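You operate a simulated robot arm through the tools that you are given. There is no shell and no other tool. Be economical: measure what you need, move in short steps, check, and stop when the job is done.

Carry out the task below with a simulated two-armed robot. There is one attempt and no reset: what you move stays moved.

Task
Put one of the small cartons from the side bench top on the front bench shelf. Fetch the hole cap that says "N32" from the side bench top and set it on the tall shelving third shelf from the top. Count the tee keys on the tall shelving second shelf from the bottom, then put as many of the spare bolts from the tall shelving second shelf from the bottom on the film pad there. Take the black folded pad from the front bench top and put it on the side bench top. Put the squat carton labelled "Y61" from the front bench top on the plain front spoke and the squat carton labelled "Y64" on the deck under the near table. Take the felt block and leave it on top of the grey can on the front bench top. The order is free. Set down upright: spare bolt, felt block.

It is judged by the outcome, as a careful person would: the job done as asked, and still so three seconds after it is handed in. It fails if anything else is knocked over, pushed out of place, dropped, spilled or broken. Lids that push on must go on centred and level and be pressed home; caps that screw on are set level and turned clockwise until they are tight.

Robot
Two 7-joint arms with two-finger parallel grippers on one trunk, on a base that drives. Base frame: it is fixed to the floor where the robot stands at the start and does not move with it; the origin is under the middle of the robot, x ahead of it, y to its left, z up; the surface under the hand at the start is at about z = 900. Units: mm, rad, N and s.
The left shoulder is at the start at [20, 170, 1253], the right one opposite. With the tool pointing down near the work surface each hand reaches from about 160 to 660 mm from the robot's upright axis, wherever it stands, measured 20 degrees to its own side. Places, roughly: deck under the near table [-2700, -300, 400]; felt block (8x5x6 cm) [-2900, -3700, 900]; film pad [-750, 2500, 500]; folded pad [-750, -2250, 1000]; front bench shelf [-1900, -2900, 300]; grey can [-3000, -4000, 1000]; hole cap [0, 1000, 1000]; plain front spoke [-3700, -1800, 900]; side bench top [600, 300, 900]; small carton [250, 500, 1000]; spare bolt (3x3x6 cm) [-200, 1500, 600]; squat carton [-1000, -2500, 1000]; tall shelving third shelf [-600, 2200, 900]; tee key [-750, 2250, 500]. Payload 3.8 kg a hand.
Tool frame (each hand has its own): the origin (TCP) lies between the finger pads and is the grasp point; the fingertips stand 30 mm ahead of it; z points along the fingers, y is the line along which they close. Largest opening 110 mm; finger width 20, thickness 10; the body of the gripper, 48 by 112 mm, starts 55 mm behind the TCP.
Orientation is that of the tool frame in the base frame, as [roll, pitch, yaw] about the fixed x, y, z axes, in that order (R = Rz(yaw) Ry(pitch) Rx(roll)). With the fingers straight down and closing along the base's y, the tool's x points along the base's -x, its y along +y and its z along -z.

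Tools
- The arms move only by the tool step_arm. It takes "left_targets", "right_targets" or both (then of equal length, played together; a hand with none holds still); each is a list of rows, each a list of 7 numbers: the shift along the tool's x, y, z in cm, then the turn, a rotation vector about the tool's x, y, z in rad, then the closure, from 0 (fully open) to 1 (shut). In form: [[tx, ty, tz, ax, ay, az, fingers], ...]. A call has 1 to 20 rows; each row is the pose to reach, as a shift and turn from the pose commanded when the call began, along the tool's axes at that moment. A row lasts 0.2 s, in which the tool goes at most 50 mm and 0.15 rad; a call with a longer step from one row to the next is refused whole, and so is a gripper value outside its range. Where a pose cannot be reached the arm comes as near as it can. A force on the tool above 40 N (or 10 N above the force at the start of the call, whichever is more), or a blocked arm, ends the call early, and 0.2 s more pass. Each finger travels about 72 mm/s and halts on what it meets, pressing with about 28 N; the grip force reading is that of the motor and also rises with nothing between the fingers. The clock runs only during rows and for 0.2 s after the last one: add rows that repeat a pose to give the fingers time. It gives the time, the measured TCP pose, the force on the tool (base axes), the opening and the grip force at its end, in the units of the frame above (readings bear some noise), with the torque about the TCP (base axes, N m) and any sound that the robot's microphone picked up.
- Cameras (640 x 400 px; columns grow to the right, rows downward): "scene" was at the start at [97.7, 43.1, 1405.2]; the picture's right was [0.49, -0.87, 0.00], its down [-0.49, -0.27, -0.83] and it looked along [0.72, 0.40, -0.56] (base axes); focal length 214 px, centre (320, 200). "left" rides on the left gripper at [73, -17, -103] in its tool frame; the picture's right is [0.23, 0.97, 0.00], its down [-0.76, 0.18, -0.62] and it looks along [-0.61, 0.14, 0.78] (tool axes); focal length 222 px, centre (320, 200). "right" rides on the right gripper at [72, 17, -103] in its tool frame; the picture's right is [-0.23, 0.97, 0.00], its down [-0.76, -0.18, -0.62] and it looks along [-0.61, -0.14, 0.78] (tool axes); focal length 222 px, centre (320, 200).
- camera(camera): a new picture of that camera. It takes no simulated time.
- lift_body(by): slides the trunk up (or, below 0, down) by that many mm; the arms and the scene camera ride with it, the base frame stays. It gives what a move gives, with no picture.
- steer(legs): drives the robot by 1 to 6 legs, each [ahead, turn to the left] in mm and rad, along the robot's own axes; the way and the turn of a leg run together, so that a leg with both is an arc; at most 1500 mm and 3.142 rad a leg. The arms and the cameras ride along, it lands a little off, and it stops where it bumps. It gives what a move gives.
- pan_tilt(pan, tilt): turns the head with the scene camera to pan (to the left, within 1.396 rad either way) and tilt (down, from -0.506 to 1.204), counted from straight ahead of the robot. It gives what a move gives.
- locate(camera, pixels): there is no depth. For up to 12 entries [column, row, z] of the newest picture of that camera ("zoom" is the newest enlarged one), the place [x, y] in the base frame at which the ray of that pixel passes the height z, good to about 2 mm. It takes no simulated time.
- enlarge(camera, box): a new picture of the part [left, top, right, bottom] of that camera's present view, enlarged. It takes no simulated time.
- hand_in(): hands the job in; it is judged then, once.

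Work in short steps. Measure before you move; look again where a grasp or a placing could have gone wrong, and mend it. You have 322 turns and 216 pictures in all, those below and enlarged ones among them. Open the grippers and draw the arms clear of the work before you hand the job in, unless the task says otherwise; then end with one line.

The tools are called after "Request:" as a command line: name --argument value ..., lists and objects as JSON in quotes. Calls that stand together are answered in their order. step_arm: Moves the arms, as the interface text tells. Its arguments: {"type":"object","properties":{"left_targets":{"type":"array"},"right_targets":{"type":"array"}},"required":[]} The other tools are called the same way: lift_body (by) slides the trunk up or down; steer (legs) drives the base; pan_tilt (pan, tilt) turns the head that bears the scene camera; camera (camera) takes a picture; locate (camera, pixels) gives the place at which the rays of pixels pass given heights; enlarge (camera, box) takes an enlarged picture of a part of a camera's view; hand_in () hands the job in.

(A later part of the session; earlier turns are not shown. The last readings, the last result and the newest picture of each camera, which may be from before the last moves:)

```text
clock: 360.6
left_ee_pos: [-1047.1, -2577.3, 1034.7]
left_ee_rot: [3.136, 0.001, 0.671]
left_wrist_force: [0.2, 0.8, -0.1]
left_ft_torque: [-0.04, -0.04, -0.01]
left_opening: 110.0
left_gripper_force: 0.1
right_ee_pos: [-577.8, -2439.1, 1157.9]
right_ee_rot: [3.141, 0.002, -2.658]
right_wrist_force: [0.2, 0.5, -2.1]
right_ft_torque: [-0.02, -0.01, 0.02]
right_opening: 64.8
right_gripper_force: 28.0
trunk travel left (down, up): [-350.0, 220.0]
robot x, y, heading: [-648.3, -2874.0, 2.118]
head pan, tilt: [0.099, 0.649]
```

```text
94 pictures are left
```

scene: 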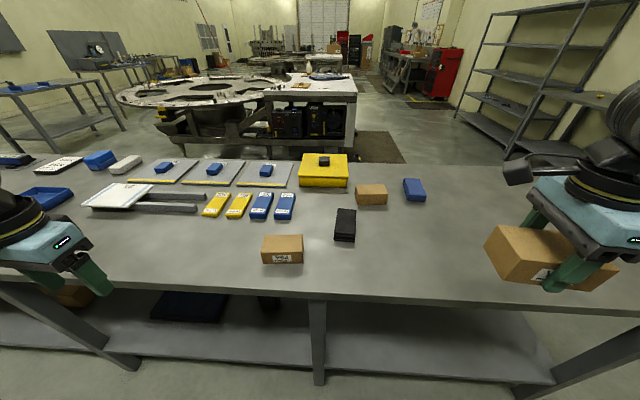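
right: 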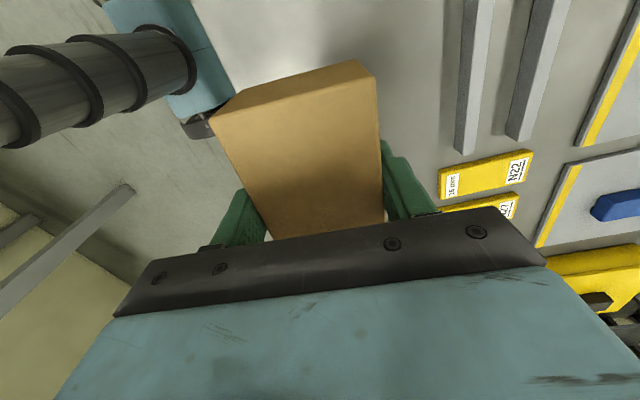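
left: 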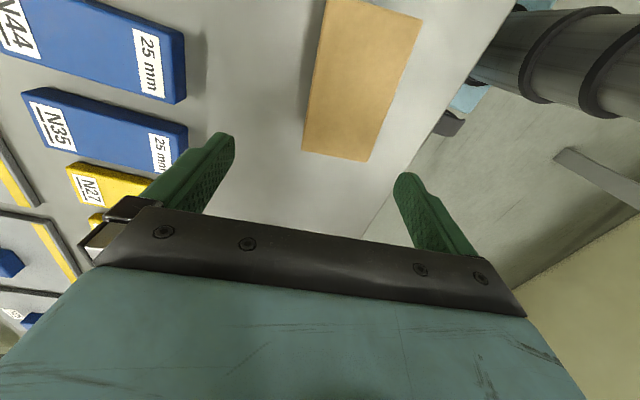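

I correct by 35 mm back and 20 mm along the closing axis, lower to 985, and recheck.

Request:
step_arm --left_targets '[[1.8, 1, 1.5, 0, 0, 0, 0], [3.5, 2, 3, 0, 0, 0, 0], [3.5, 2, 5, 0, 0, 0, 0]]'

Request:
camera --camera "left"

```text
clock: 361.4
left_ee_pos: [-1022.4, -2603.9, 1005.7]
left_ee_rot: [3.136, 0.0, 0.672]
left_wrist_force: [-1.3, -0.1, -0.1]
left_ft_torque: [-0.03, 0.01, 0.0]
left_opening: 109.8
left_gripper_force: 0.2
left hand out of reach, approached as far as the arm can: row 1, 2, 3
right_ee_pos: [-576.6, -2439.7, 1157.8]
right_ee_rot: [3.138, 0.003, -2.656]
right_wrist_force: [-0.4, -0.4, -0.8]
right_ft_torque: [0.01, 0.0, 0.0]
right_opening: 64.8
right_gripper_force: 28.0
trunk travel left (down, up): [-350.0, 220.0]
robot x, y, heading: [-647.8, -2874.0, 2.113]
head pan, tilt: [0.099, 0.649]
```

```text
93 pictures are left
```

left: 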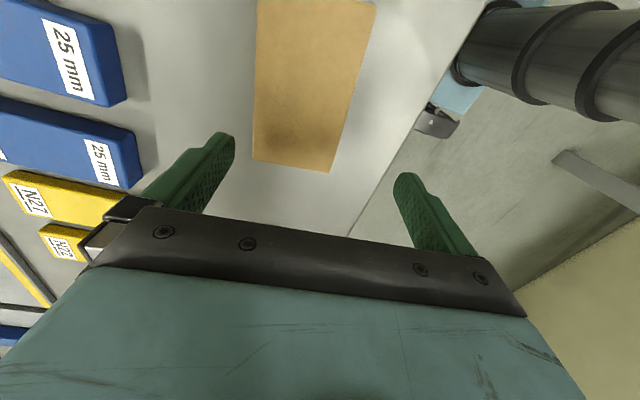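

The left arm is in a poor posture again; I raise it well up, re-centre over the carton, and come down fresh.

Request:
step_arm --left_targets '[[0, 0, -4, 0, 0, 0, 0], [0, 0, -8, 0, 0, 0, 0], [0, 0, -12, 0, 0, 0, 0], [0, 0, -16, 0, 0, 0, 0], [0, 0, -20, 0, 0, 0, 0], [0, 0, -24, 0, 0, 0, 0]]'

Request:
camera --camera "scene"

```text
clock: 362.8
left_ee_pos: [-1023.3, -2605.2, 1245.3]
left_ee_rot: [3.136, 0.003, 0.672]
left_wrist_force: [0.8, 0.1, -0.1]
left_ft_torque: [0.04, 0.01, 0.0]
left_opening: 110.0
left_gripper_force: 0.0
right_ee_pos: [-578.3, -2440.6, 1157.6]
right_ee_rot: [3.139, 0.001, -2.657]
right_wrist_force: [0.4, 0.7, -2.1]
right_ft_torque: [-0.01, -0.01, -0.02]
right_opening: 64.9
right_gripper_force: 27.9
trunk travel left (down, up): [-350.0, 220.0]
robot x, y, heading: [-649.6, -2873.7, 2.114]
head pan, tilt: [0.099, 0.649]
```

```text
92 pictures are left
```

scene: 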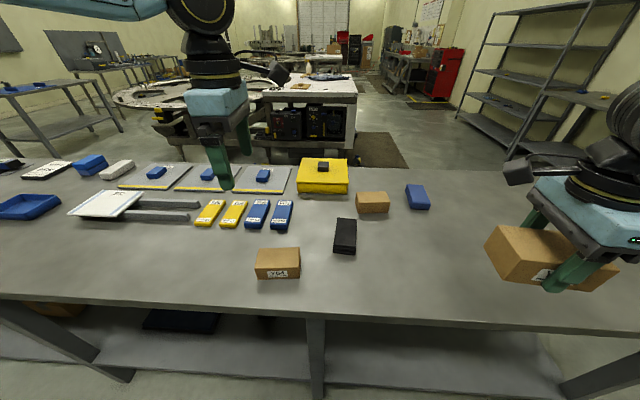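

Request:
step_arm --left_targets '[[1.7, -0.9, 2, 0, 0, 0, 0], [3.4, -1.7, 5, 0, 0, 0, 0], [3.4, -1.7, 9, 0, 0, 0, 0], [3.4, -1.7, 13, 0, 0, 0, 0], [3.4, -1.7, 17, 0, 0, 0, 0], [3.4, -1.7, 21, 0, 0, 0, 0], [3.4, -1.7, 25, 0, 0, 0, 0]]'

Request:
camera --camera "left"

```text
clock: 364.4
left_ee_pos: [-1020.7, -2599.8, 1014.7]
left_ee_rot: [3.136, -0.001, 0.673]
left_wrist_force: [-0.4, 0.6, -0.8]
left_ft_torque: [-0.05, 0.03, 0.02]
left_opening: 110.3
left_gripper_force: 0.2
left hand out of reach, approached as far as the arm can: row 5, 6, 7
right_ee_pos: [-577.6, -2438.9, 1157.0]
right_ee_rot: [3.137, 0.001, -2.657]
right_wrist_force: [0.0, 0.1, -1.9]
right_ft_torque: [0.0, 0.0, -0.03]
right_opening: 64.7
right_gripper_force: 28.4
trunk travel left (down, up): [-350.0, 220.0]
robot x, y, heading: [-651.9, -2868.5, 2.117]
head pan, tilt: [0.099, 0.649]
```

```text
91 pictures are left
```

left: 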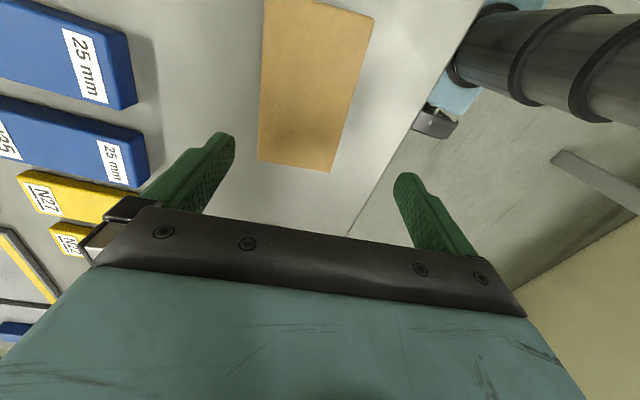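

Still limited at ~1015 here. The arm reaches lower when working more to its side, so I raise, turn the base 0.4 rad right, and come down with the carton at ~41° to my left.

Request:
step_arm --left_targets '[[0, 0, -4, 0, 0, 0, 0], [0, 0, -8, 0, 0, 0, 0]]'

Request:
steer --legs '[[0, -0.4]]'

```text
clock: 365.0
left_ee_pos: [-1020.2, -2597.3, 1095.4]
left_ee_rot: [3.136, 0.003, 0.669]
left_wrist_force: [-0.3, -0.5, 0.2]
left_ft_torque: [0.02, -0.03, -0.01]
left_opening: 110.4
left_gripper_force: 0.1
right_ee_pos: [-576.1, -2440.5, 1157.8]
right_ee_rot: [3.139, 0.002, -2.657]
right_wrist_force: [0.5, 0.0, -1.8]
right_ft_torque: [0.0, 0.02, 0.01]
right_opening: 64.8
right_gripper_force: 28.0
trunk travel left (down, up): [-350.0, 220.0]
robot x, y, heading: [-647.9, -2877.1, 2.113]
head pan, tilt: [0.099, 0.649]
```

```text
clock: 366.6
left_ee_pos: [-882.0, -2472.0, 1095.8]
left_ee_rot: [3.135, 0.001, 0.266]
left_wrist_force: [-0.1, -0.4, -0.3]
left_ft_torque: [-0.01, 0.0, -0.03]
left_opening: 109.8
left_gripper_force: 0.0
right_ee_pos: [-410.9, -2502.5, 1157.9]
right_ee_rot: [3.138, 0.0, -3.06]
right_wrist_force: [0.6, 0.3, -1.8]
right_ft_torque: [-0.01, 0.01, 0.0]
right_opening: 64.9
right_gripper_force: 27.7
trunk travel left (down, up): [-350.0, 220.0]
robot x, y, heading: [-647.2, -2875.0, 1.712]
head pan, tilt: [0.099, 0.649]
```

Request:
step_arm --left_targets '[[-3, 1.3, 0, 0, 0, -0.08, 0], [-6, 2.6, 0, 0, 0, -0.16, 0], [-9, 3.9, 0, 0, 0, -0.24, 0], [-12, 5.1, 2, 0, 0, -0.32, 0], [-14.7, 6.25, 4, 0, 0, -0.407, 0], [-14.7, 6.25, 8, 0, 0, -0.407, 0], [-14.7, 6.25, 10, 0, 0, -0.407, 0]]'

Request:
camera --camera "left"

```text
clock: 368.2
left_ee_pos: [-1009.2, -2572.3, 995.5]
left_ee_rot: [3.136, 0.003, 0.674]
left_wrist_force: [0.7, -0.6, 0.5]
left_ft_torque: [0.01, -0.01, -0.01]
left_opening: 109.7
left_gripper_force: 0.2
right_ee_pos: [-411.4, -2502.4, 1159.2]
right_ee_rot: [3.138, 0.002, -3.062]
right_wrist_force: [0.7, -1.0, -0.8]
right_ft_torque: [-0.03, 0.01, 0.0]
right_opening: 64.8
right_gripper_force: 27.8
trunk travel left (down, up): [-350.0, 220.0]
robot x, y, heading: [-651.9, -2872.5, 1.713]
head pan, tilt: [0.099, 0.649]
```

```text
90 pictures are left
```

left: 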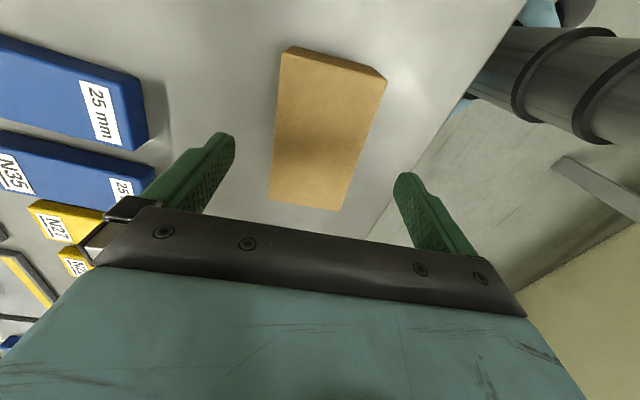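

Works now. I verify the corners.

Request:
locate --camera "left" --pixels '[[281, 50, 950], [386, 82, 950], [340, 211, 950], [269, 199, 950]]'

```text
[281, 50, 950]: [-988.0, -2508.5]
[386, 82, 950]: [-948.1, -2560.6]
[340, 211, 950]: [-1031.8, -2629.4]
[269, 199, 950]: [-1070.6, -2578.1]
```

Centred. I lower to 932, close, and lift.

Request:
step_arm --left_targets '[[0, 0, 3, 0, 0, 0, 0], [0, 0, 6.3, 0, 0, 0, 0], [0, 0, 6.3, 0, 0, 0, 0.5], [0, 0, 6.3, 0, 0, 0, 1], [0, 0, 6.3, 0, 0, 0, 1], [0, 0, 6.3, 0, 0, 0, 1], [0, 0, 2, 0, 0, 0, 1], [0, 0, -3, 0, 0, 0, 1], [0, 0, -8, 0, 0, 0, 1], [0, 0, -12, 0, 0, 0, 1]]'

Request:
camera --camera "left"

```text
clock: 370.4
left_ee_pos: [-1006.4, -2573.3, 1117.1]
left_ee_rot: [3.135, 0.004, 0.672]
left_wrist_force: [-0.3, -1.0, -1.9]
left_ft_torque: [0.03, 0.0, -0.01]
left_opening: 64.7
left_gripper_force: 28.6
left hand out of reach, approached as far as the arm can: row 2, 3, 4, 5, 6
right_ee_pos: [-413.0, -2502.4, 1157.8]
right_ee_rot: [3.138, 0.002, -3.06]
right_wrist_force: [0.3, -0.1, -1.4]
right_ft_torque: [0.03, 0.01, -0.02]
right_opening: 64.5
right_gripper_force: 28.4
trunk travel left (down, up): [-350.0, 220.0]
robot x, y, heading: [-649.5, -2870.8, 1.711]
head pan, tilt: [0.099, 0.649]
```

```text
89 pictures are left
```

left: 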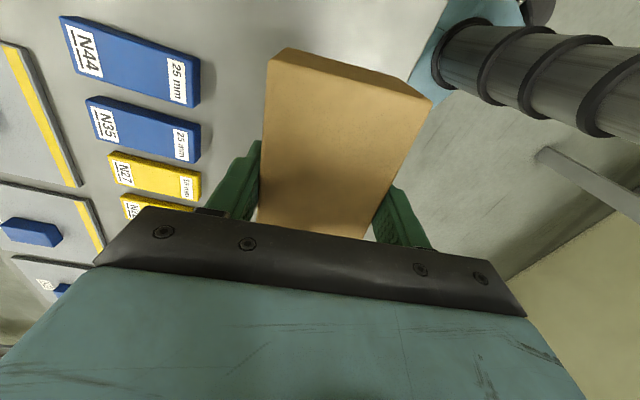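

Y64 held. Now I drive around the bench's left end to the open floor in front, with both cartons.

Request:
steer --legs '[[0, -1.134], [1400, 0], [0, 1.571], [1500, 0], [150, 0], [0, 1.0]]'

Request:
pan_tilt --pan 0.0 --tilt 0.35

Request:
camera --camera "scene"

```text
clock: 394.4
left_ee_pos: [-756.6, -1074.9, 1116.5]
left_ee_rot: [3.135, 0.004, 2.134]
left_wrist_force: [0.0, 0.3, -1.7]
left_ft_torque: [-0.01, -0.03, 0.03]
left_opening: 64.7
left_gripper_force: 27.4
right_ee_pos: [-759.3, -476.0, 1159.0]
right_ee_rot: [3.138, 0.001, -1.602]
right_wrist_force: [-0.6, -1.2, -0.8]
right_ft_torque: [-0.03, -0.02, -0.01]
right_opening: 64.3
right_gripper_force: 27.9
trunk travel left (down, up): [-350.0, 220.0]
robot x, y, heading: [-415.0, -751.8, -3.11]
head pan, tilt: [0.099, 0.649]
```

```text
clock: 395.2
left_ee_pos: [-756.2, -1075.2, 1115.5]
left_ee_rot: [3.137, 0.004, 2.136]
left_wrist_force: [0.0, 0.3, -2.0]
left_ft_torque: [-0.01, 0.0, 0.01]
left_opening: 64.8
left_gripper_force: 28.0
right_ee_pos: [-760.8, -476.6, 1158.2]
right_ee_rot: [3.138, 0.003, -1.602]
right_wrist_force: [-0.8, -0.1, -2.2]
right_ft_torque: [-0.03, 0.03, 0.01]
right_opening: 64.4
right_gripper_force: 28.3
trunk travel left (down, up): [-350.0, 220.0]
robot x, y, heading: [-419.4, -755.2, -3.109]
head pan, tilt: [0.0, 0.351]
```

```text
88 pictures are left
```

scene: 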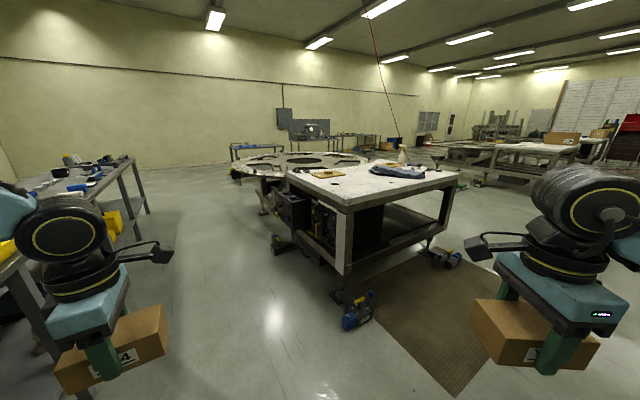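

I locate the table's corners and zoom under it to find the deck.

Request:
locate --camera "scene" --pixels '[[348, 205, 870], [288, 175, 870], [458, 176, 870], [342, 302, 0], [345, 270, 200], [437, 240, 200]]'

Request:
enlarge --camera "scene" --box '[230, 140, 490, 340]'

```text
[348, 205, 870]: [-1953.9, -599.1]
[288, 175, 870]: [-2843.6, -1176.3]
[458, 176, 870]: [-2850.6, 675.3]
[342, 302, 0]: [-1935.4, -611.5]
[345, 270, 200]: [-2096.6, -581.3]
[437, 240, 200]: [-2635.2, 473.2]
```

```text
2.00 times, centred on (360, 240) of scene
```

zoom: 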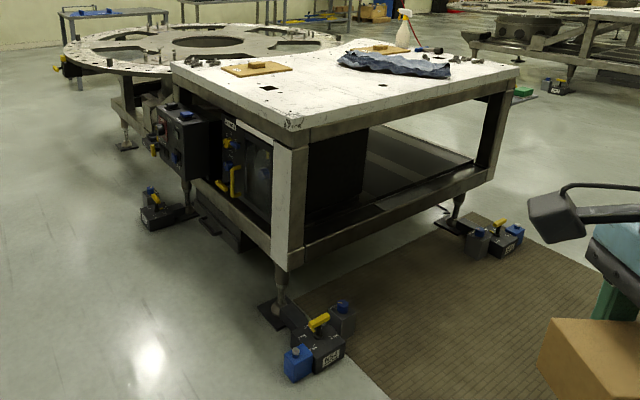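

The deck is open on the mat side, between clamp tools at the two feet. I locate the tools and mat for a safe path.

Request:
locate --camera "zoom" --pixels '[[330, 370, 0], [345, 340, 0], [290, 375, 0], [500, 255, 0], [470, 250, 0], [445, 225, 0], [280, 265, 400], [490, 172, 400], [300, 300, 0], [510, 68, 870]]'

```text
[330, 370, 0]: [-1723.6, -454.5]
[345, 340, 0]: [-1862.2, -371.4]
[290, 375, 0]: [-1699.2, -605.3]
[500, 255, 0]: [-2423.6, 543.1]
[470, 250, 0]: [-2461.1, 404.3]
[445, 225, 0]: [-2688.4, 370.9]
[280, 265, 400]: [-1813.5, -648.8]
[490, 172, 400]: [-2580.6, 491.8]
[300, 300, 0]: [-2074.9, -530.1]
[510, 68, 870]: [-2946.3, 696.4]
```

Free space between the clamp tools is m≈-720…-1660. I drive to (-1768,221), table on my left.

Request:
steer --legs '[[0, -0.659], [1000, 0], [665, 0], [0, -0.367]]'

Request:
pan_tilt --pan 1.3 --tilt 0.45

Request:
camera --camera "scene"

```text
clock: 406.5
left_ee_pos: [-2181.6, 367.7, 1116.0]
left_ee_rot: [3.135, 0.003, 1.082]
left_wrist_force: [-0.3, -0.7, -1.0]
left_ft_torque: [0.01, 0.02, -0.01]
left_opening: 64.8
left_gripper_force: 28.0
right_ee_pos: [-1664.1, 667.6, 1157.8]
right_ee_rot: [3.138, 0.001, -2.653]
right_wrist_force: [-0.4, 0.6, -1.7]
right_ft_torque: [0.0, 0.04, 0.0]
right_opening: 64.5
right_gripper_force: 28.0
trunk travel left (down, up): [-350.0, 220.0]
robot x, y, heading: [-1734.0, 235.3, 2.124]
head pan, tilt: [0.0, 0.351]
```

```text
clock: 408.0
left_ee_pos: [-2183.1, 367.8, 1115.4]
left_ee_rot: [3.136, 0.003, 1.081]
left_wrist_force: [-0.3, 0.0, -1.7]
left_ft_torque: [0.0, 0.0, -0.06]
left_opening: 64.5
left_gripper_force: 27.9
right_ee_pos: [-1663.9, 668.5, 1158.2]
right_ee_rot: [3.138, 0.004, -2.655]
right_wrist_force: [0.3, 0.7, -1.2]
right_ft_torque: [0.02, 0.01, 0.03]
right_opening: 65.0
right_gripper_force: 27.3
trunk travel left (down, up): [-350.0, 220.0]
robot x, y, heading: [-1732.4, 231.7, 2.121]
head pan, tilt: [1.3, 0.45]
```

```text
86 pictures are left
```

scene: 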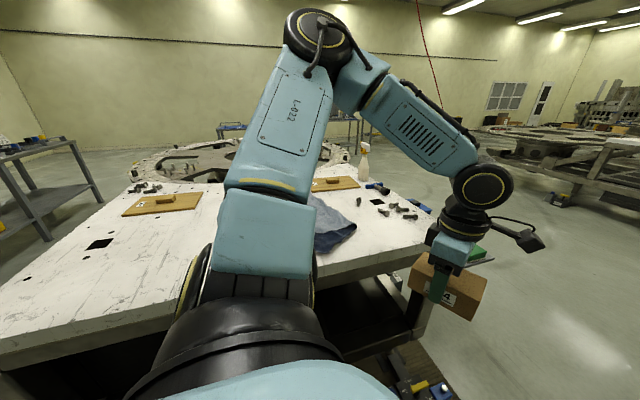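

I swing the left hand to the side (80 ahead, 480 left), then lower the trunk to look under the table.

Request:
step_arm --left_targets '[[-3.5, 1.9, 0, 0, 0, 0.066, 1], [-7, 3.8, 0, 0, 0, 0.133, 1], [-10.5, 5.6, 0, 0, 0, 0.2, 1], [-14, 7.5, 0, 0, 0, 0.265, 1], [-17.6, 9.4, 0, 0, 0, 0.33, 1], [-21.1, 11.3, 0, 0, 0, 0.4, 1], [-24.6, 13.1, 0, 0, 0, 0.464, 1], [-28.1, 15, 0, 0, 0, 0.53, 1]]'

Request:
lift_body --by -350

Request:
pan_tilt --pan 1.39 --tilt 0.45

Request:
camera --camera "scene"

Request:
camera --camera "left"

```text
clock: 409.8
left_ee_pos: [-2181.5, 46.1, 1118.3]
left_ee_rot: [3.135, -0.002, 0.551]
left_wrist_force: [0.2, -0.7, -2.7]
left_ft_torque: [0.03, 0.03, 0.01]
left_opening: 64.6
left_gripper_force: 27.6
left hand out of reach, approached as far as the arm can: row 5, 6, 7
right_ee_pos: [-1665.4, 665.0, 1158.4]
right_ee_rot: [3.136, 0.003, -2.652]
right_wrist_force: [-0.1, 0.2, -0.7]
right_ft_torque: [0.04, 0.01, 0.07]
right_opening: 64.5
right_gripper_force: 28.0
trunk travel left (down, up): [-350.0, 220.0]
robot x, y, heading: [-1732.3, 234.9, 2.122]
head pan, tilt: [1.3, 0.45]
```

```text
clock: 413.2
left_ee_pos: [-2181.5, 49.3, 769.0]
left_ee_rot: [3.138, 0.0, 0.553]
left_wrist_force: [0.3, 0.9, -1.7]
left_ft_torque: [0.02, 0.0, 0.0]
left_opening: 65.0
left_gripper_force: 28.3
right_ee_pos: [-1663.7, 668.2, 806.7]
right_ee_rot: [3.139, 0.001, -2.655]
right_wrist_force: [0.2, -0.5, -1.5]
right_ft_torque: [0.01, -0.03, 0.0]
right_opening: 64.5
right_gripper_force: 28.2
trunk travel left (down, up): [0.0, 570.0]
robot x, y, heading: [-1737.6, 237.4, 2.127]
head pan, tilt: [1.3, 0.45]
```

```text
clock: 413.9
left_ee_pos: [-2182.0, 49.7, 770.1]
left_ee_rot: [3.135, 0.001, 0.554]
left_wrist_force: [0.2, 0.4, -2.0]
left_ft_torque: [-0.03, 0.04, -0.01]
left_opening: 64.7
left_gripper_force: 28.0
right_ee_pos: [-1663.9, 667.9, 806.5]
right_ee_rot: [3.136, 0.003, -2.654]
right_wrist_force: [-0.3, -0.3, -1.3]
right_ft_torque: [-0.01, -0.01, 0.02]
right_opening: 64.7
right_gripper_force: 27.9
trunk travel left (down, up): [0.0, 570.0]
robot x, y, heading: [-1736.9, 233.8, 2.118]
head pan, tilt: [1.389, 0.45]
```

```text
85 pictures are left
```

scene: 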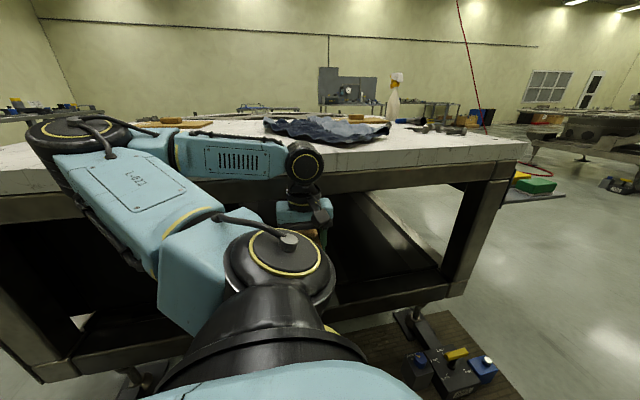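

```text
84 pictures are left
```

left: 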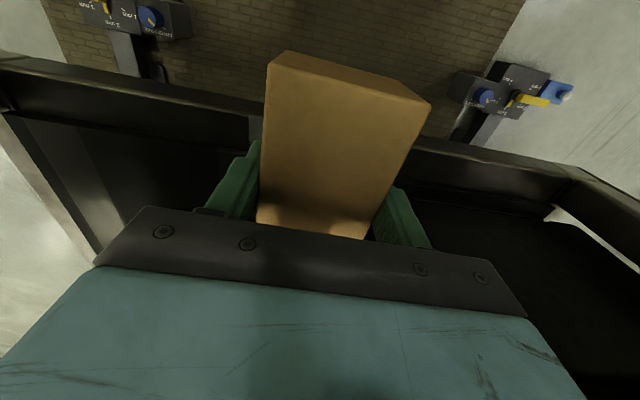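

I zoom in on the region under the table to understand the deck and its front rail.

Request:
enlarge --camera "scene" --box '[290, 150, 540, 330]'

Request:
enlarge --camera "left" --box '[320, 60, 640, 280]'

```text
2.22 times, centred on (415, 240) of scene
```

zoom: 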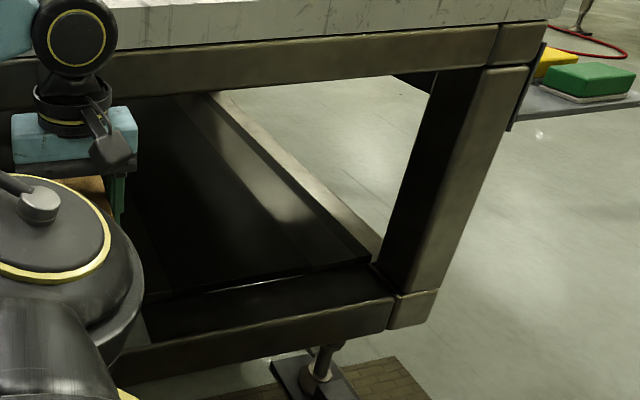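

```text
1.82 times, centred on (480, 170) of left
```

zoom: 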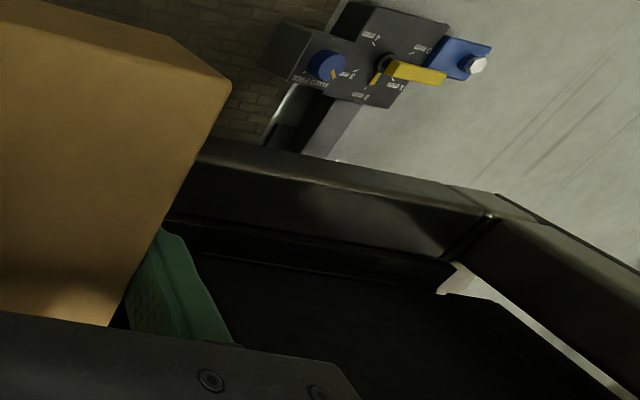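

I triangulate the corner where the front rail meets the right leg from both views.

Request:
locate --camera "zoom" --pixels '[[490, 217, 300], [490, 217, 350], [490, 217, 400], [490, 217, 450], [250, 153, 300], [250, 153, 350], [250, 153, 400], [250, 153, 450], [250, 228, 350], [250, 228, 400]]'

Request:
locate --camera "scene" --pixels '[[449, 284, 300], [449, 284, 350], [449, 284, 400], [449, 284, 450], [400, 297, 300], [400, 297, 350], [400, 297, 400], [400, 297, 450], [400, 277, 350], [400, 277, 400]]'

```text
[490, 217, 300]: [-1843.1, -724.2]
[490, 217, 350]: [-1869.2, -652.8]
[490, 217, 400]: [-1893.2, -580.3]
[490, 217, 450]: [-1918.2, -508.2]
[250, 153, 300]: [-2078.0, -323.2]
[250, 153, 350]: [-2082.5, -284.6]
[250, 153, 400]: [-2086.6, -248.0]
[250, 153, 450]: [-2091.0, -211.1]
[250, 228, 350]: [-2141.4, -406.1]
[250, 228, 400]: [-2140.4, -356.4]
```

```text
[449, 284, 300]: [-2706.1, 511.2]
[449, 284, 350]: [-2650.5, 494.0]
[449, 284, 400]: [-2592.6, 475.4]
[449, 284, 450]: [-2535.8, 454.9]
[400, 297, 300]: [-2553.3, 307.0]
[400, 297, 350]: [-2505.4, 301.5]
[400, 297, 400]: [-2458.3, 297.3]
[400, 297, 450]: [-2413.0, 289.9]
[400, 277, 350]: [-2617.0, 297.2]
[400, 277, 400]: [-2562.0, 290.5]
```

Rail top ≈435 mm at w≈1880; the deck is recessed at ≈400 starting w≈1988. I rotate the carton so its long side is parallel to the rail, then back the base slightly away.

Request:
step_arm --left_targets '[[0.5, 0, 0, 0, 0, 0.143, 1], [1, 0, 0, 0, 0, 0.286, 1], [1, 0, 0, 0, 0, 0.429, 1], [1, 0, 0, 0, 0, 0.571, 1], [1, 0, 0, 0, 0, 0.714, 1], [1, 0, 0, 0, 0, 0.857, 1], [1, 0, 0, 0, 0, 1.0, 1], [1, 0, 0, 0, 0, 1.143, 1], [1, 0, 0, 0, 0, 1.286, 1], [1, 0, 0, 0, 0, 1.429, 1], [1, 0, 0, 0, 0, 1.571, 1]]'

Request:
steer --legs '[[0, 0.3], [-145, 0], [0, -0.3]]'

```text
clock: 416.3
left_ee_pos: [-2179.8, 53.2, 770.4]
left_ee_rot: [3.141, -0.008, -1.022]
left_wrist_force: [-0.5, 0.5, -1.8]
left_ft_torque: [0.0, 0.02, 0.0]
left_opening: 64.7
left_gripper_force: 28.0
left hand out of reach, approached as far as the arm can: row 2, 3, 4, 5, 6, 7, 8, 9, 10, 11
right_ee_pos: [-1663.8, 667.1, 808.0]
right_ee_rot: [3.138, 0.002, -2.655]
right_wrist_force: [-0.5, -0.2, -2.1]
right_ft_torque: [0.03, 0.01, -0.01]
right_opening: 65.0
right_gripper_force: 27.7
trunk travel left (down, up): [0.0, 570.0]
robot x, y, heading: [-1734.2, 234.1, 2.118]
head pan, tilt: [1.389, 0.45]
```

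```text
clock: 419.6
left_ee_pos: [-2070.7, -44.8, 770.4]
left_ee_rot: [-3.139, -0.006, -1.018]
left_wrist_force: [-0.2, -0.1, -1.3]
left_ft_torque: [-0.02, 0.02, -0.02]
left_opening: 64.7
left_gripper_force: 28.1
right_ee_pos: [-1555.6, 570.5, 808.1]
right_ee_rot: [3.138, 0.002, -2.654]
right_wrist_force: [0.1, 0.0, -2.2]
right_ft_torque: [-0.05, -0.01, -0.01]
right_opening: 64.5
right_gripper_force: 28.2
trunk travel left (down, up): [0.0, 570.0]
robot x, y, heading: [-1628.2, 137.5, 2.121]
head pan, tilt: [1.389, 0.45]
```

Robot now at w≈1289. I lower the left hand to z≈490 outside the table edge.

Request:
step_arm --left_targets '[[0, 0, 4.5, 0, 0, 0, 1], [0, 0, 9, 0, 0, 0, 1], [0, 0, 13.5, 0, 0, 0, 1], [0, 0, 18, 0, 0, 0, 1], [0, 0, 22.5, 0, 0, 0, 1], [0, 0, 27, 0, 0, 0, 1], [0, 0, 28, 0, 0, 0, 1]]'

Request:
camera --camera "scene"

```text
clock: 421.2
left_ee_pos: [-2070.7, -47.1, 489.2]
left_ee_rot: [3.139, -0.006, -1.017]
left_wrist_force: [-0.6, -0.4, -2.0]
left_ft_torque: [0.01, -0.04, 0.0]
left_opening: 64.6
left_gripper_force: 27.5
left hand out of reach, approached as far as the arm can: row 1, 2
right_ee_pos: [-1553.7, 571.1, 807.0]
right_ee_rot: [3.138, -0.001, -2.653]
right_wrist_force: [0.2, 0.2, -1.5]
right_ft_torque: [-0.01, 0.03, 0.02]
right_opening: 64.6
right_gripper_force: 28.5
trunk travel left (down, up): [0.0, 570.0]
robot x, y, heading: [-1624.7, 137.2, 2.118]
head pan, tilt: [1.389, 0.45]
```

```text
81 pictures are left
```

scene: 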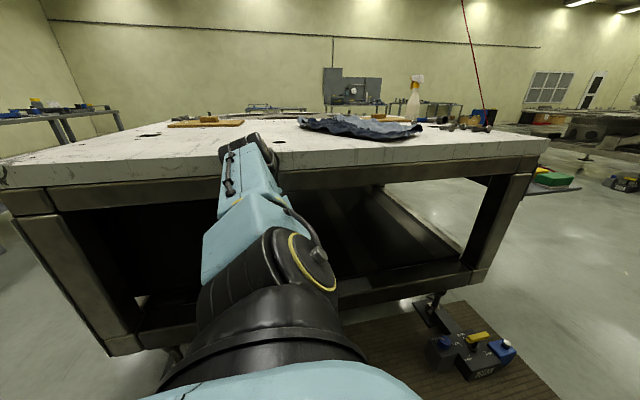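

Elbow sits just outside the table edge. I extend the hand 270 mm inward over the rail at z≈489.

Request:
step_arm --left_targets '[[0, 4, 0, 0, 0, 0, 1], [0, 8, 0, 0, 0, 0, 1], [0, 12, 0, 0, 0, 0, 1], [0, 16, 0, 0, 0, 0, 1], [0, 20, 0, 0, 0, 0, 1], [0, 24, 0, 0, 0, 0, 1], [0, 27, 0, 0, 0, 0, 1]]'

Request:
camera --camera "left"

Request:
camera --camera "scene"

```text
clock: 422.5
left_ee_pos: [-2225.5, -108.2, 480.2]
left_ee_rot: [-3.075, 0.016, -1.071]
left_wrist_force: [0.6, -0.1, -2.0]
left_ft_torque: [-0.04, 0.05, 0.01]
left_opening: 64.4
left_gripper_force: 28.3
right_ee_pos: [-1541.5, 582.5, 806.1]
right_ee_rot: [3.136, -0.007, -2.657]
right_wrist_force: [0.8, -0.2, -2.4]
right_ft_torque: [-0.02, 0.04, 0.0]
right_opening: 64.9
right_gripper_force: 27.9
trunk travel left (down, up): [0.0, 570.0]
robot x, y, heading: [-1580.4, 168.6, 2.104]
head pan, tilt: [1.389, 0.45]
stopped in row 6 (left hand): the arm was blocked; the commanded pose is now the measured one
```

```text
80 pictures are left
```

left: 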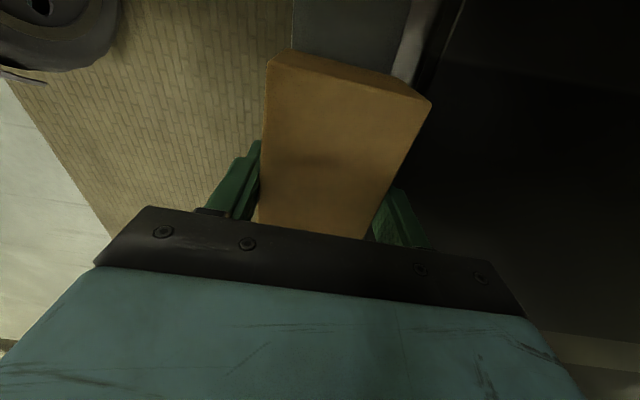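

```text
79 pictures are left
```

scene: 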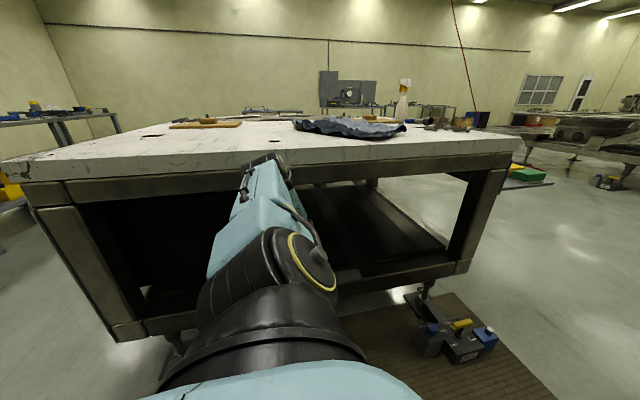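

The elbow pushed against the table edge and the base slid back ~55 mm; nothing else touched. I continue extending from here.

Request:
step_arm --left_targets '[[0, 3, -0.5, -0.03, 0, 0, 1], [0, 6, -0.5, -0.066, 0, 0, 1], [0, 9, -0.5, -0.066, 0, 0, 1], [0, 11, -0.5, -0.066, 0, 0, 1]]'

Request:
camera --camera "left"

```text
clock: 423.5
left_ee_pos: [-2330.9, -166.6, 481.9]
left_ee_rot: [3.122, 0.019, -1.063]
left_wrist_force: [0.4, -0.2, -0.6]
left_ft_torque: [0.0, -0.01, -0.01]
left_opening: 64.7
left_gripper_force: 28.3
right_ee_pos: [-1539.7, 584.3, 808.5]
right_ee_rot: [3.138, 0.003, -2.663]
right_wrist_force: [0.6, -0.1, -1.3]
right_ft_torque: [-0.05, 0.02, -0.03]
right_opening: 64.6
right_gripper_force: 28.8
trunk travel left (down, up): [0.0, 570.0]
robot x, y, heading: [-1586.7, 168.9, 2.101]
head pan, tilt: [1.389, 0.45]
```

```text
78 pictures are left
```

left: 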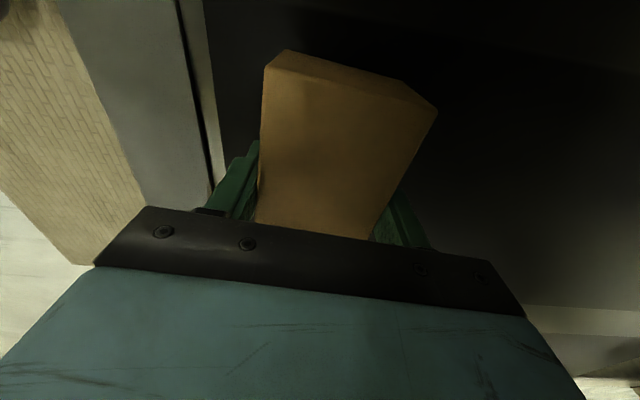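

Now the carton is over the dark deck, past the rail and slit. I lower step by step.

Request:
step_arm --left_targets '[[0, 0, 1.2, 0, 0, 0, 1], [0, 0, 2.4, 0, 0, 0, 1]]'

Request:
step_arm --left_targets '[[0, 0, 0.5, 0, 0, 0, 1], [0, 0, 1.0, 0, 0, 0, 1]]'

```text
clock: 424.1
left_ee_pos: [-2329.8, -167.7, 471.4]
left_ee_rot: [3.115, 0.022, -1.057]
left_wrist_force: [10.5, 4.7, 20.7]
left_ft_torque: [0.57, -1.01, 0.09]
left_opening: 64.6
left_gripper_force: 27.6
left hand out of reach, approached as far as the arm can: row 2
right_ee_pos: [-1539.0, 584.7, 806.5]
right_ee_rot: [3.139, 0.001, -2.664]
right_wrist_force: [0.6, -0.4, -1.8]
right_ft_torque: [0.03, 0.0, -0.03]
right_opening: 64.8
right_gripper_force: 28.2
trunk travel left (down, up): [0.0, 570.0]
robot x, y, heading: [-1585.8, 164.0, 2.109]
head pan, tilt: [1.389, 0.45]
stopped in row 2 (left hand): the force on the tool passed its limit at 49 N (the readings are from after the stop); the commanded pose is now the measured one
```

```text
clock: 424.4
left_ee_pos: [-2329.1, -167.3, 471.1]
left_ee_rot: [3.117, 0.024, -1.06]
left_wrist_force: [11.4, 5.3, 20.6]
left_ft_torque: [0.61, -0.99, -0.05]
left_opening: 64.5
left_gripper_force: 28.2
right_ee_pos: [-1539.0, 585.7, 807.1]
right_ee_rot: [3.138, 0.003, -2.664]
right_wrist_force: [-0.7, 0.0, -1.5]
right_ft_torque: [0.02, -0.03, -0.01]
right_opening: 64.8
right_gripper_force: 27.5
trunk travel left (down, up): [0.0, 570.0]
robot x, y, heading: [-1586.0, 166.6, 2.106]
head pan, tilt: [1.389, 0.45]
stopped in row 1 (left hand): the force on the tool passed its limit at 47 N (the readings are from after the stop); the commanded pose is now the measured one
```

Contact: the deck is at ≈435. I release, opening fully without moving.

Request:
step_arm --left_targets '[[0, 0, -0.2, 0, 0, 0, 0.6], [0, 0, -0.2, 0, 0, 0, 0.2], [0, 0, -0.2, 0, 0, 0, 0], [0, 0, -0.2, 0, 0, 0, 0]]'

Request:
camera --camera "left"

```text
clock: 425.4
left_ee_pos: [-2331.2, -170.0, 471.7]
left_ee_rot: [3.113, 0.023, -1.058]
left_wrist_force: [-9.9, -5.5, 14.3]
left_ft_torque: [0.11, -0.47, -0.14]
left_opening: 103.8
left_gripper_force: 0.1
right_ee_pos: [-1538.9, 584.8, 806.6]
right_ee_rot: [3.139, 0.003, -2.66]
right_wrist_force: [0.1, -0.3, -2.5]
right_ft_torque: [-0.01, -0.03, -0.02]
right_opening: 64.6
right_gripper_force: 27.9
trunk travel left (down, up): [0.0, 570.0]
robot x, y, heading: [-1587.5, 166.4, 2.107]
head pan, tilt: [1.389, 0.45]
```

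```text
77 pictures are left
```

left: 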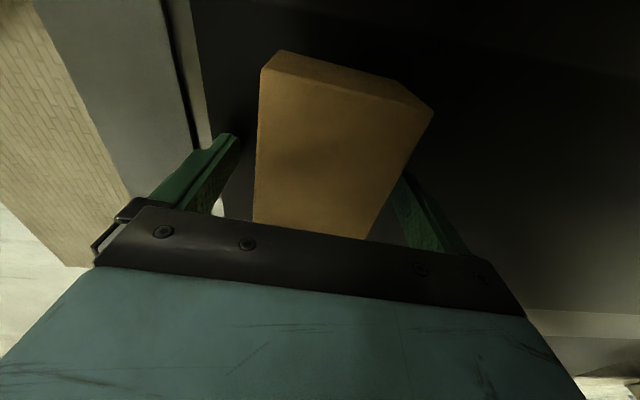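

The near finger touches the strip by the rail. I narrow the opening slightly and ease up 4 mm, then swing the base right so the hand slides off along the carton's length.

Request:
step_arm --left_targets '[[0, 0.3, -0.4, 0, 0, 0, 0.12], [0, 0.3, -0.4, 0, 0, 0, 0.12]]'

Request:
steer --legs '[[0, -0.06]]'

Request:
camera --camera "left"

```text
clock: 426.0
left_ee_pos: [-2330.8, -169.4, 473.1]
left_ee_rot: [3.117, 0.023, -1.059]
left_wrist_force: [0.5, 0.0, 0.1]
left_ft_torque: [0.0, -0.02, 0.0]
left_opening: 96.9
left_gripper_force: 0.0
right_ee_pos: [-1539.0, 584.4, 808.2]
right_ee_rot: [3.138, 0.005, -2.663]
right_wrist_force: [0.5, 0.2, -2.0]
right_ft_torque: [-0.02, 0.0, 0.0]
right_opening: 64.8
right_gripper_force: 28.0
trunk travel left (down, up): [0.0, 570.0]
robot x, y, heading: [-1586.3, 166.8, 2.103]
head pan, tilt: [1.389, 0.45]
```

```text
clock: 426.9
left_ee_pos: [-2351.0, -124.5, 473.8]
left_ee_rot: [3.117, 0.022, -1.12]
left_wrist_force: [0.8, 0.0, 0.3]
left_ft_torque: [0.0, 0.01, 0.03]
left_opening: 96.7
left_gripper_force: 0.1
right_ee_pos: [-1515.7, 580.7, 807.8]
right_ee_rot: [3.137, 0.003, -2.725]
right_wrist_force: [1.2, -0.7, -1.8]
right_ft_torque: [0.01, 0.01, 0.0]
right_opening: 64.6
right_gripper_force: 28.3
trunk travel left (down, up): [0.0, 570.0]
robot x, y, heading: [-1590.2, 167.1, 2.045]
head pan, tilt: [1.389, 0.45]
```

```text
76 pictures are left
```

left: 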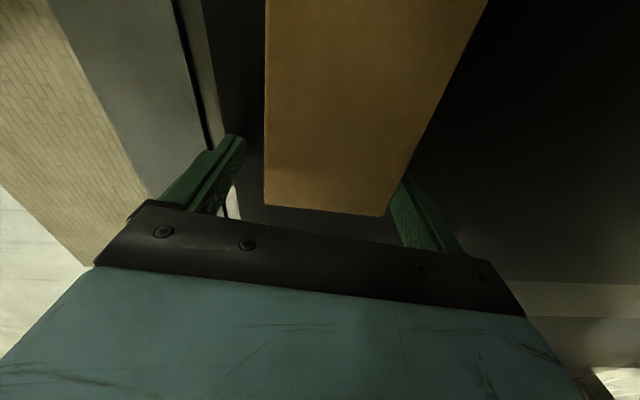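

Sliding off cleanly; the far finger is close to the carton, so I shift 6 mm left and continue turning.

Request:
step_arm --left_targets '[[0, 0.8, 0, 0, 0, 0.06, 0.05], [0, 0.8, 0, 0, 0, 0.06, 0.05]]'

Request:
steer --legs '[[0, -0.06]]'

Request:
camera --camera "left"

```text
clock: 427.5
left_ee_pos: [-2352.3, -123.0, 474.1]
left_ee_rot: [3.114, 0.021, -1.18]
left_wrist_force: [0.0, 0.3, 0.7]
left_ft_torque: [0.01, 0.01, 0.04]
left_opening: 104.6
left_gripper_force: 0.0
left hand out of reach, approached as far as the arm can: row 1, 2
right_ee_pos: [-1514.6, 580.7, 807.2]
right_ee_rot: [3.139, 0.002, -2.723]
right_wrist_force: [0.6, 0.0, -2.2]
right_ft_torque: [0.0, -0.01, -0.01]
right_opening: 64.7
right_gripper_force: 28.2
trunk travel left (down, up): [0.0, 570.0]
robot x, y, heading: [-1584.7, 165.3, 2.045]
head pan, tilt: [1.389, 0.45]
```

```text
clock: 428.3
left_ee_pos: [-2367.0, -77.8, 475.8]
left_ee_rot: [3.117, 0.021, -1.238]
left_wrist_force: [-0.1, -0.3, -0.2]
left_ft_torque: [0.03, 0.0, -0.02]
left_opening: 104.4
left_gripper_force: 0.1
right_ee_pos: [-1489.5, 576.1, 807.2]
right_ee_rot: [3.138, 0.003, -2.782]
right_wrist_force: [0.0, 0.1, -2.1]
right_ft_torque: [0.02, -0.03, 0.02]
right_opening: 64.6
right_gripper_force: 27.9
trunk travel left (down, up): [0.0, 570.0]
robot x, y, heading: [-1588.8, 167.1, 1.984]
head pan, tilt: [1.389, 0.45]
```

```text
75 pictures are left
```

left: 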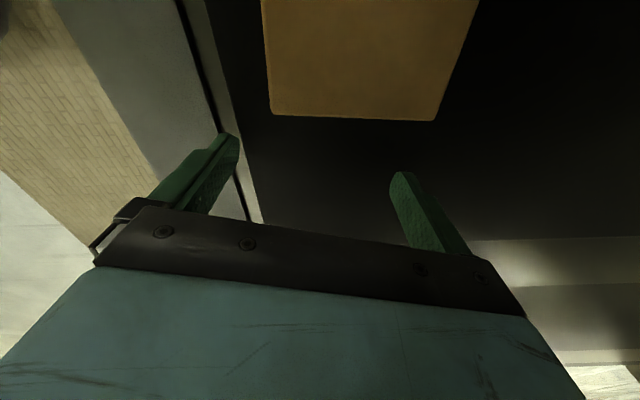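

Clear of the carton. I raise 8 mm and swing right until the arm is out from under the table.

Request:
step_arm --left_targets '[[0, 0, -0.4, 0, 0, 0, 0.05], [0, 0, -0.8, 0, 0, 0, 0.05]]'

Request:
steer --legs '[[0, -0.3]]'

Request:
camera --camera "scene"

```text
clock: 428.9
left_ee_pos: [-2369.0, -78.1, 483.7]
left_ee_rot: [3.113, 0.021, -1.236]
left_wrist_force: [-0.8, -0.6, 0.2]
left_ft_torque: [-0.01, 0.01, 0.0]
left_opening: 104.4
left_gripper_force: 0.2
right_ee_pos: [-1490.5, 575.1, 808.6]
right_ee_rot: [3.138, 0.004, -2.782]
right_wrist_force: [-0.3, -0.2, -2.2]
right_ft_torque: [0.02, 0.02, -0.03]
right_opening: 64.9
right_gripper_force: 28.2
trunk travel left (down, up): [0.0, 570.0]
robot x, y, heading: [-1588.8, 164.2, 1.988]
head pan, tilt: [1.389, 0.45]
```

```text
clock: 430.3
left_ee_pos: [-2406.8, 161.4, 482.8]
left_ee_rot: [3.116, 0.021, -1.537]
left_wrist_force: [0.4, 0.1, -0.1]
left_ft_torque: [0.01, -0.03, 0.01]
left_opening: 104.5
left_gripper_force: 0.0
right_ee_pos: [-1374.4, 529.8, 808.0]
right_ee_rot: [3.137, 0.003, -3.08]
right_wrist_force: [-0.4, -0.4, -1.6]
right_ft_torque: [0.0, 0.04, -0.01]
right_opening: 64.6
right_gripper_force: 28.0
trunk travel left (down, up): [0.0, 570.0]
robot x, y, heading: [-1583.6, 165.6, 1.687]
head pan, tilt: [1.389, 0.45]
```

```text
74 pictures are left
```

scene: 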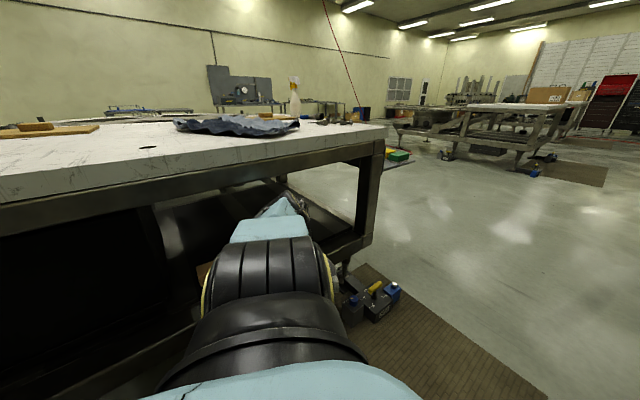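

Request:
steer --legs '[[0, -0.45]]'

Request:
lift_body --by 350

Request:
pan_tilt --pan 1.39 --tilt 0.5

Request:
camera --camera "scene"

```text
clock: 432.0
left_ee_pos: [-2324.6, 522.4, 482.4]
left_ee_rot: [3.115, 0.02, -1.991]
left_wrist_force: [-0.4, 0.9, -0.5]
left_ft_torque: [-0.02, -0.03, -0.01]
left_opening: 104.6
left_gripper_force: 0.0
right_ee_pos: [-1236.1, 398.9, 807.3]
right_ee_rot: [3.137, 0.002, 2.749]
right_wrist_force: [-1.0, -1.2, -2.4]
right_ft_torque: [-0.03, -0.04, 0.02]
right_opening: 64.7
right_gripper_force: 28.1
trunk travel left (down, up): [0.0, 570.0]
robot x, y, heading: [-1583.5, 166.5, 1.231]
head pan, tilt: [1.389, 0.45]
```

```text
clock: 435.4
left_ee_pos: [-2324.2, 522.0, 832.4]
left_ee_rot: [3.116, 0.023, -1.991]
left_wrist_force: [-0.4, -0.1, 0.5]
left_ft_torque: [0.0, 0.0, 0.01]
left_opening: 104.5
left_gripper_force: 0.0
right_ee_pos: [-1236.8, 399.8, 1158.8]
right_ee_rot: [3.139, 0.004, 2.748]
right_wrist_force: [-0.3, 0.7, -2.9]
right_ft_torque: [0.02, -0.03, 0.0]
right_opening: 64.4
right_gripper_force: 27.8
trunk travel left (down, up): [-350.0, 220.0]
robot x, y, heading: [-1588.0, 168.7, 1.233]
head pan, tilt: [1.389, 0.45]
```

```text
clock: 436.0
left_ee_pos: [-2324.9, 521.6, 832.7]
left_ee_rot: [3.115, 0.022, -1.991]
left_wrist_force: [-0.3, 0.3, 0.4]
left_ft_torque: [0.01, 0.03, -0.03]
left_opening: 104.3
left_gripper_force: 0.0
right_ee_pos: [-1236.3, 399.5, 1157.5]
right_ee_rot: [3.137, 0.005, 2.748]
right_wrist_force: [0.3, 0.5, -1.4]
right_ft_torque: [0.0, -0.01, -0.03]
right_opening: 64.4
right_gripper_force: 28.2
trunk travel left (down, up): [-350.0, 220.0]
robot x, y, heading: [-1584.9, 164.8, 1.231]
head pan, tilt: [1.389, 0.499]
```

```text
73 pictures are left
```

scene: 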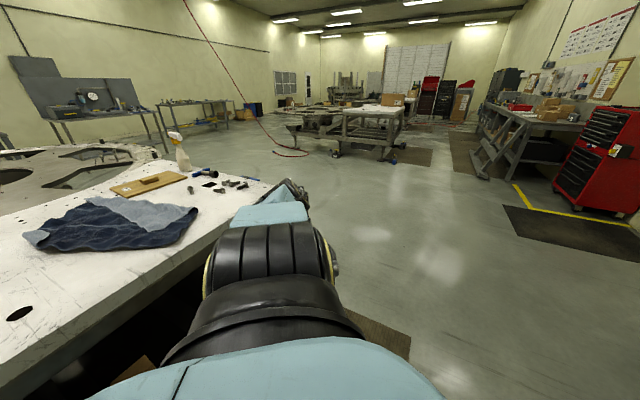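

Y64 is on the deck. I bring the left hand back to neutral before driving to the ring.

Request:
step_arm --left_targets '[[-0.5, -3, -3, 0.027, 0, 0, 0], [-1, -6, -6, 0.027, 0, 0, 0], [-2, -9.5, -9, 0.027, 0, 0, 0], [-3, -13, -12, 0.027, 0, 0, 0], [-4.5, -16.5, -15, 0.027, 0, 0, 0], [-6, -20, -18, 0.027, 0, 0, 0], [-8, -23.5, -21, 0.027, 0, 0, 0], [-10, -27, -24, 0.027, 0, 0, 0], [-12, -30.5, -27, 0.027, 0, 0, 0], [-14, -34, -30, 0.027, 0, 0, 0], [-16, -38, -31, 0.027, 0, 0, 0], [-18, -42, -32, 0.027, 0, 0, 0], [-20, -46, -32, 0.027, 0, 0, 0], [-22, -50, -32, 0.027, 0, 0, 0], [-23, -53, -32, 0.027, 0, 0, 0]]'

Request:
steer --legs '[[0, -2.224], [1430, 0], [0, -1.571], [1200, 0]]'

Request:
pan_tilt --pan -0.7 --tilt 0.4

Request:
camera --camera "scene"

```text
refused: row 7 steps farther than a row can; nothing moved
```

```text
clock: 451.3
left_ee_pos: [-244.7, -1607.3, 835.3]
left_ee_rot: [3.105, -0.026, 0.77]
left_wrist_force: [2.9, 3.3, 1.2]
left_ft_torque: [-0.25, 0.19, -0.14]
left_opening: 104.2
left_gripper_force: 0.2
right_ee_pos: [-1230.0, -1109.4, 1157.1]
right_ee_rot: [3.138, 0.005, -0.76]
right_wrist_force: [-0.1, 0.1, -1.5]
right_ft_torque: [0.01, -0.02, -0.02]
right_opening: 64.5
right_gripper_force: 28.2
trunk travel left (down, up): [-350.0, 220.0]
robot x, y, heading: [-818.6, -1017.0, -2.279]
head pan, tilt: [1.389, 0.499]
stopped in leg 3: the force on the tool passed its limit at 99 N (the readings are from after the stop); the commanded pose is now the measured one
```

```text
clock: 453.3
left_ee_pos: [-245.5, -1606.7, 834.5]
left_ee_rot: [3.108, -0.025, 0.77]
left_wrist_force: [3.0, 2.6, 0.5]
left_ft_torque: [-0.25, 0.29, -0.09]
left_opening: 104.3
left_gripper_force: 0.0
right_ee_pos: [-1229.2, -1108.6, 1156.8]
right_ee_rot: [3.139, 0.002, -0.763]
right_wrist_force: [-0.4, -0.7, -1.2]
right_ft_torque: [-0.02, -0.02, -0.02]
right_opening: 64.5
right_gripper_force: 27.8
trunk travel left (down, up): [-350.0, 220.0]
robot x, y, heading: [-819.9, -1018.1, -2.276]
head pan, tilt: [-0.7, 0.4]
```

```text
72 pictures are left
```

scene: 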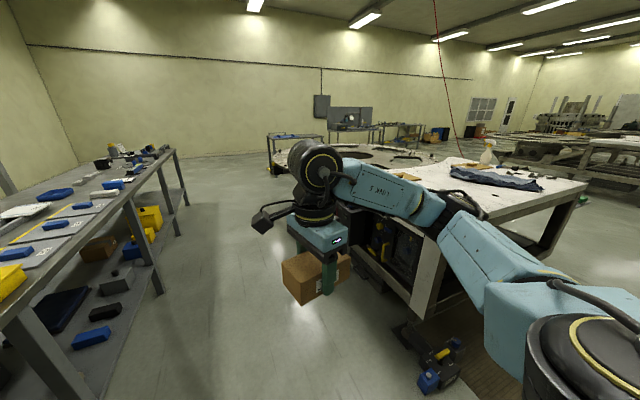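

The arm step was refused and the still-extended left hand bumped the bench's left end. I turn back 0.3 rad to free it at once.

Request:
steer --legs '[[0, 0.35]]'

```text
clock: 454.8
left_ee_pos: [-74.7, -1368.1, 835.1]
left_ee_rot: [3.108, -0.024, 1.129]
left_wrist_force: [0.0, 0.2, -0.2]
left_ft_torque: [-0.01, -0.03, -0.01]
left_opening: 104.8
left_gripper_force: 0.0
right_ee_pos: [-1171.0, -1247.1, 1157.8]
right_ee_rot: [3.138, 0.007, -0.402]
right_wrist_force: [0.8, -0.2, -1.4]
right_ft_torque: [0.02, 0.0, 0.0]
right_opening: 64.6
right_gripper_force: 28.4
trunk travel left (down, up): [-350.0, 220.0]
robot x, y, heading: [-815.1, -1014.9, -1.918]
head pan, tilt: [-0.7, 0.4]
```

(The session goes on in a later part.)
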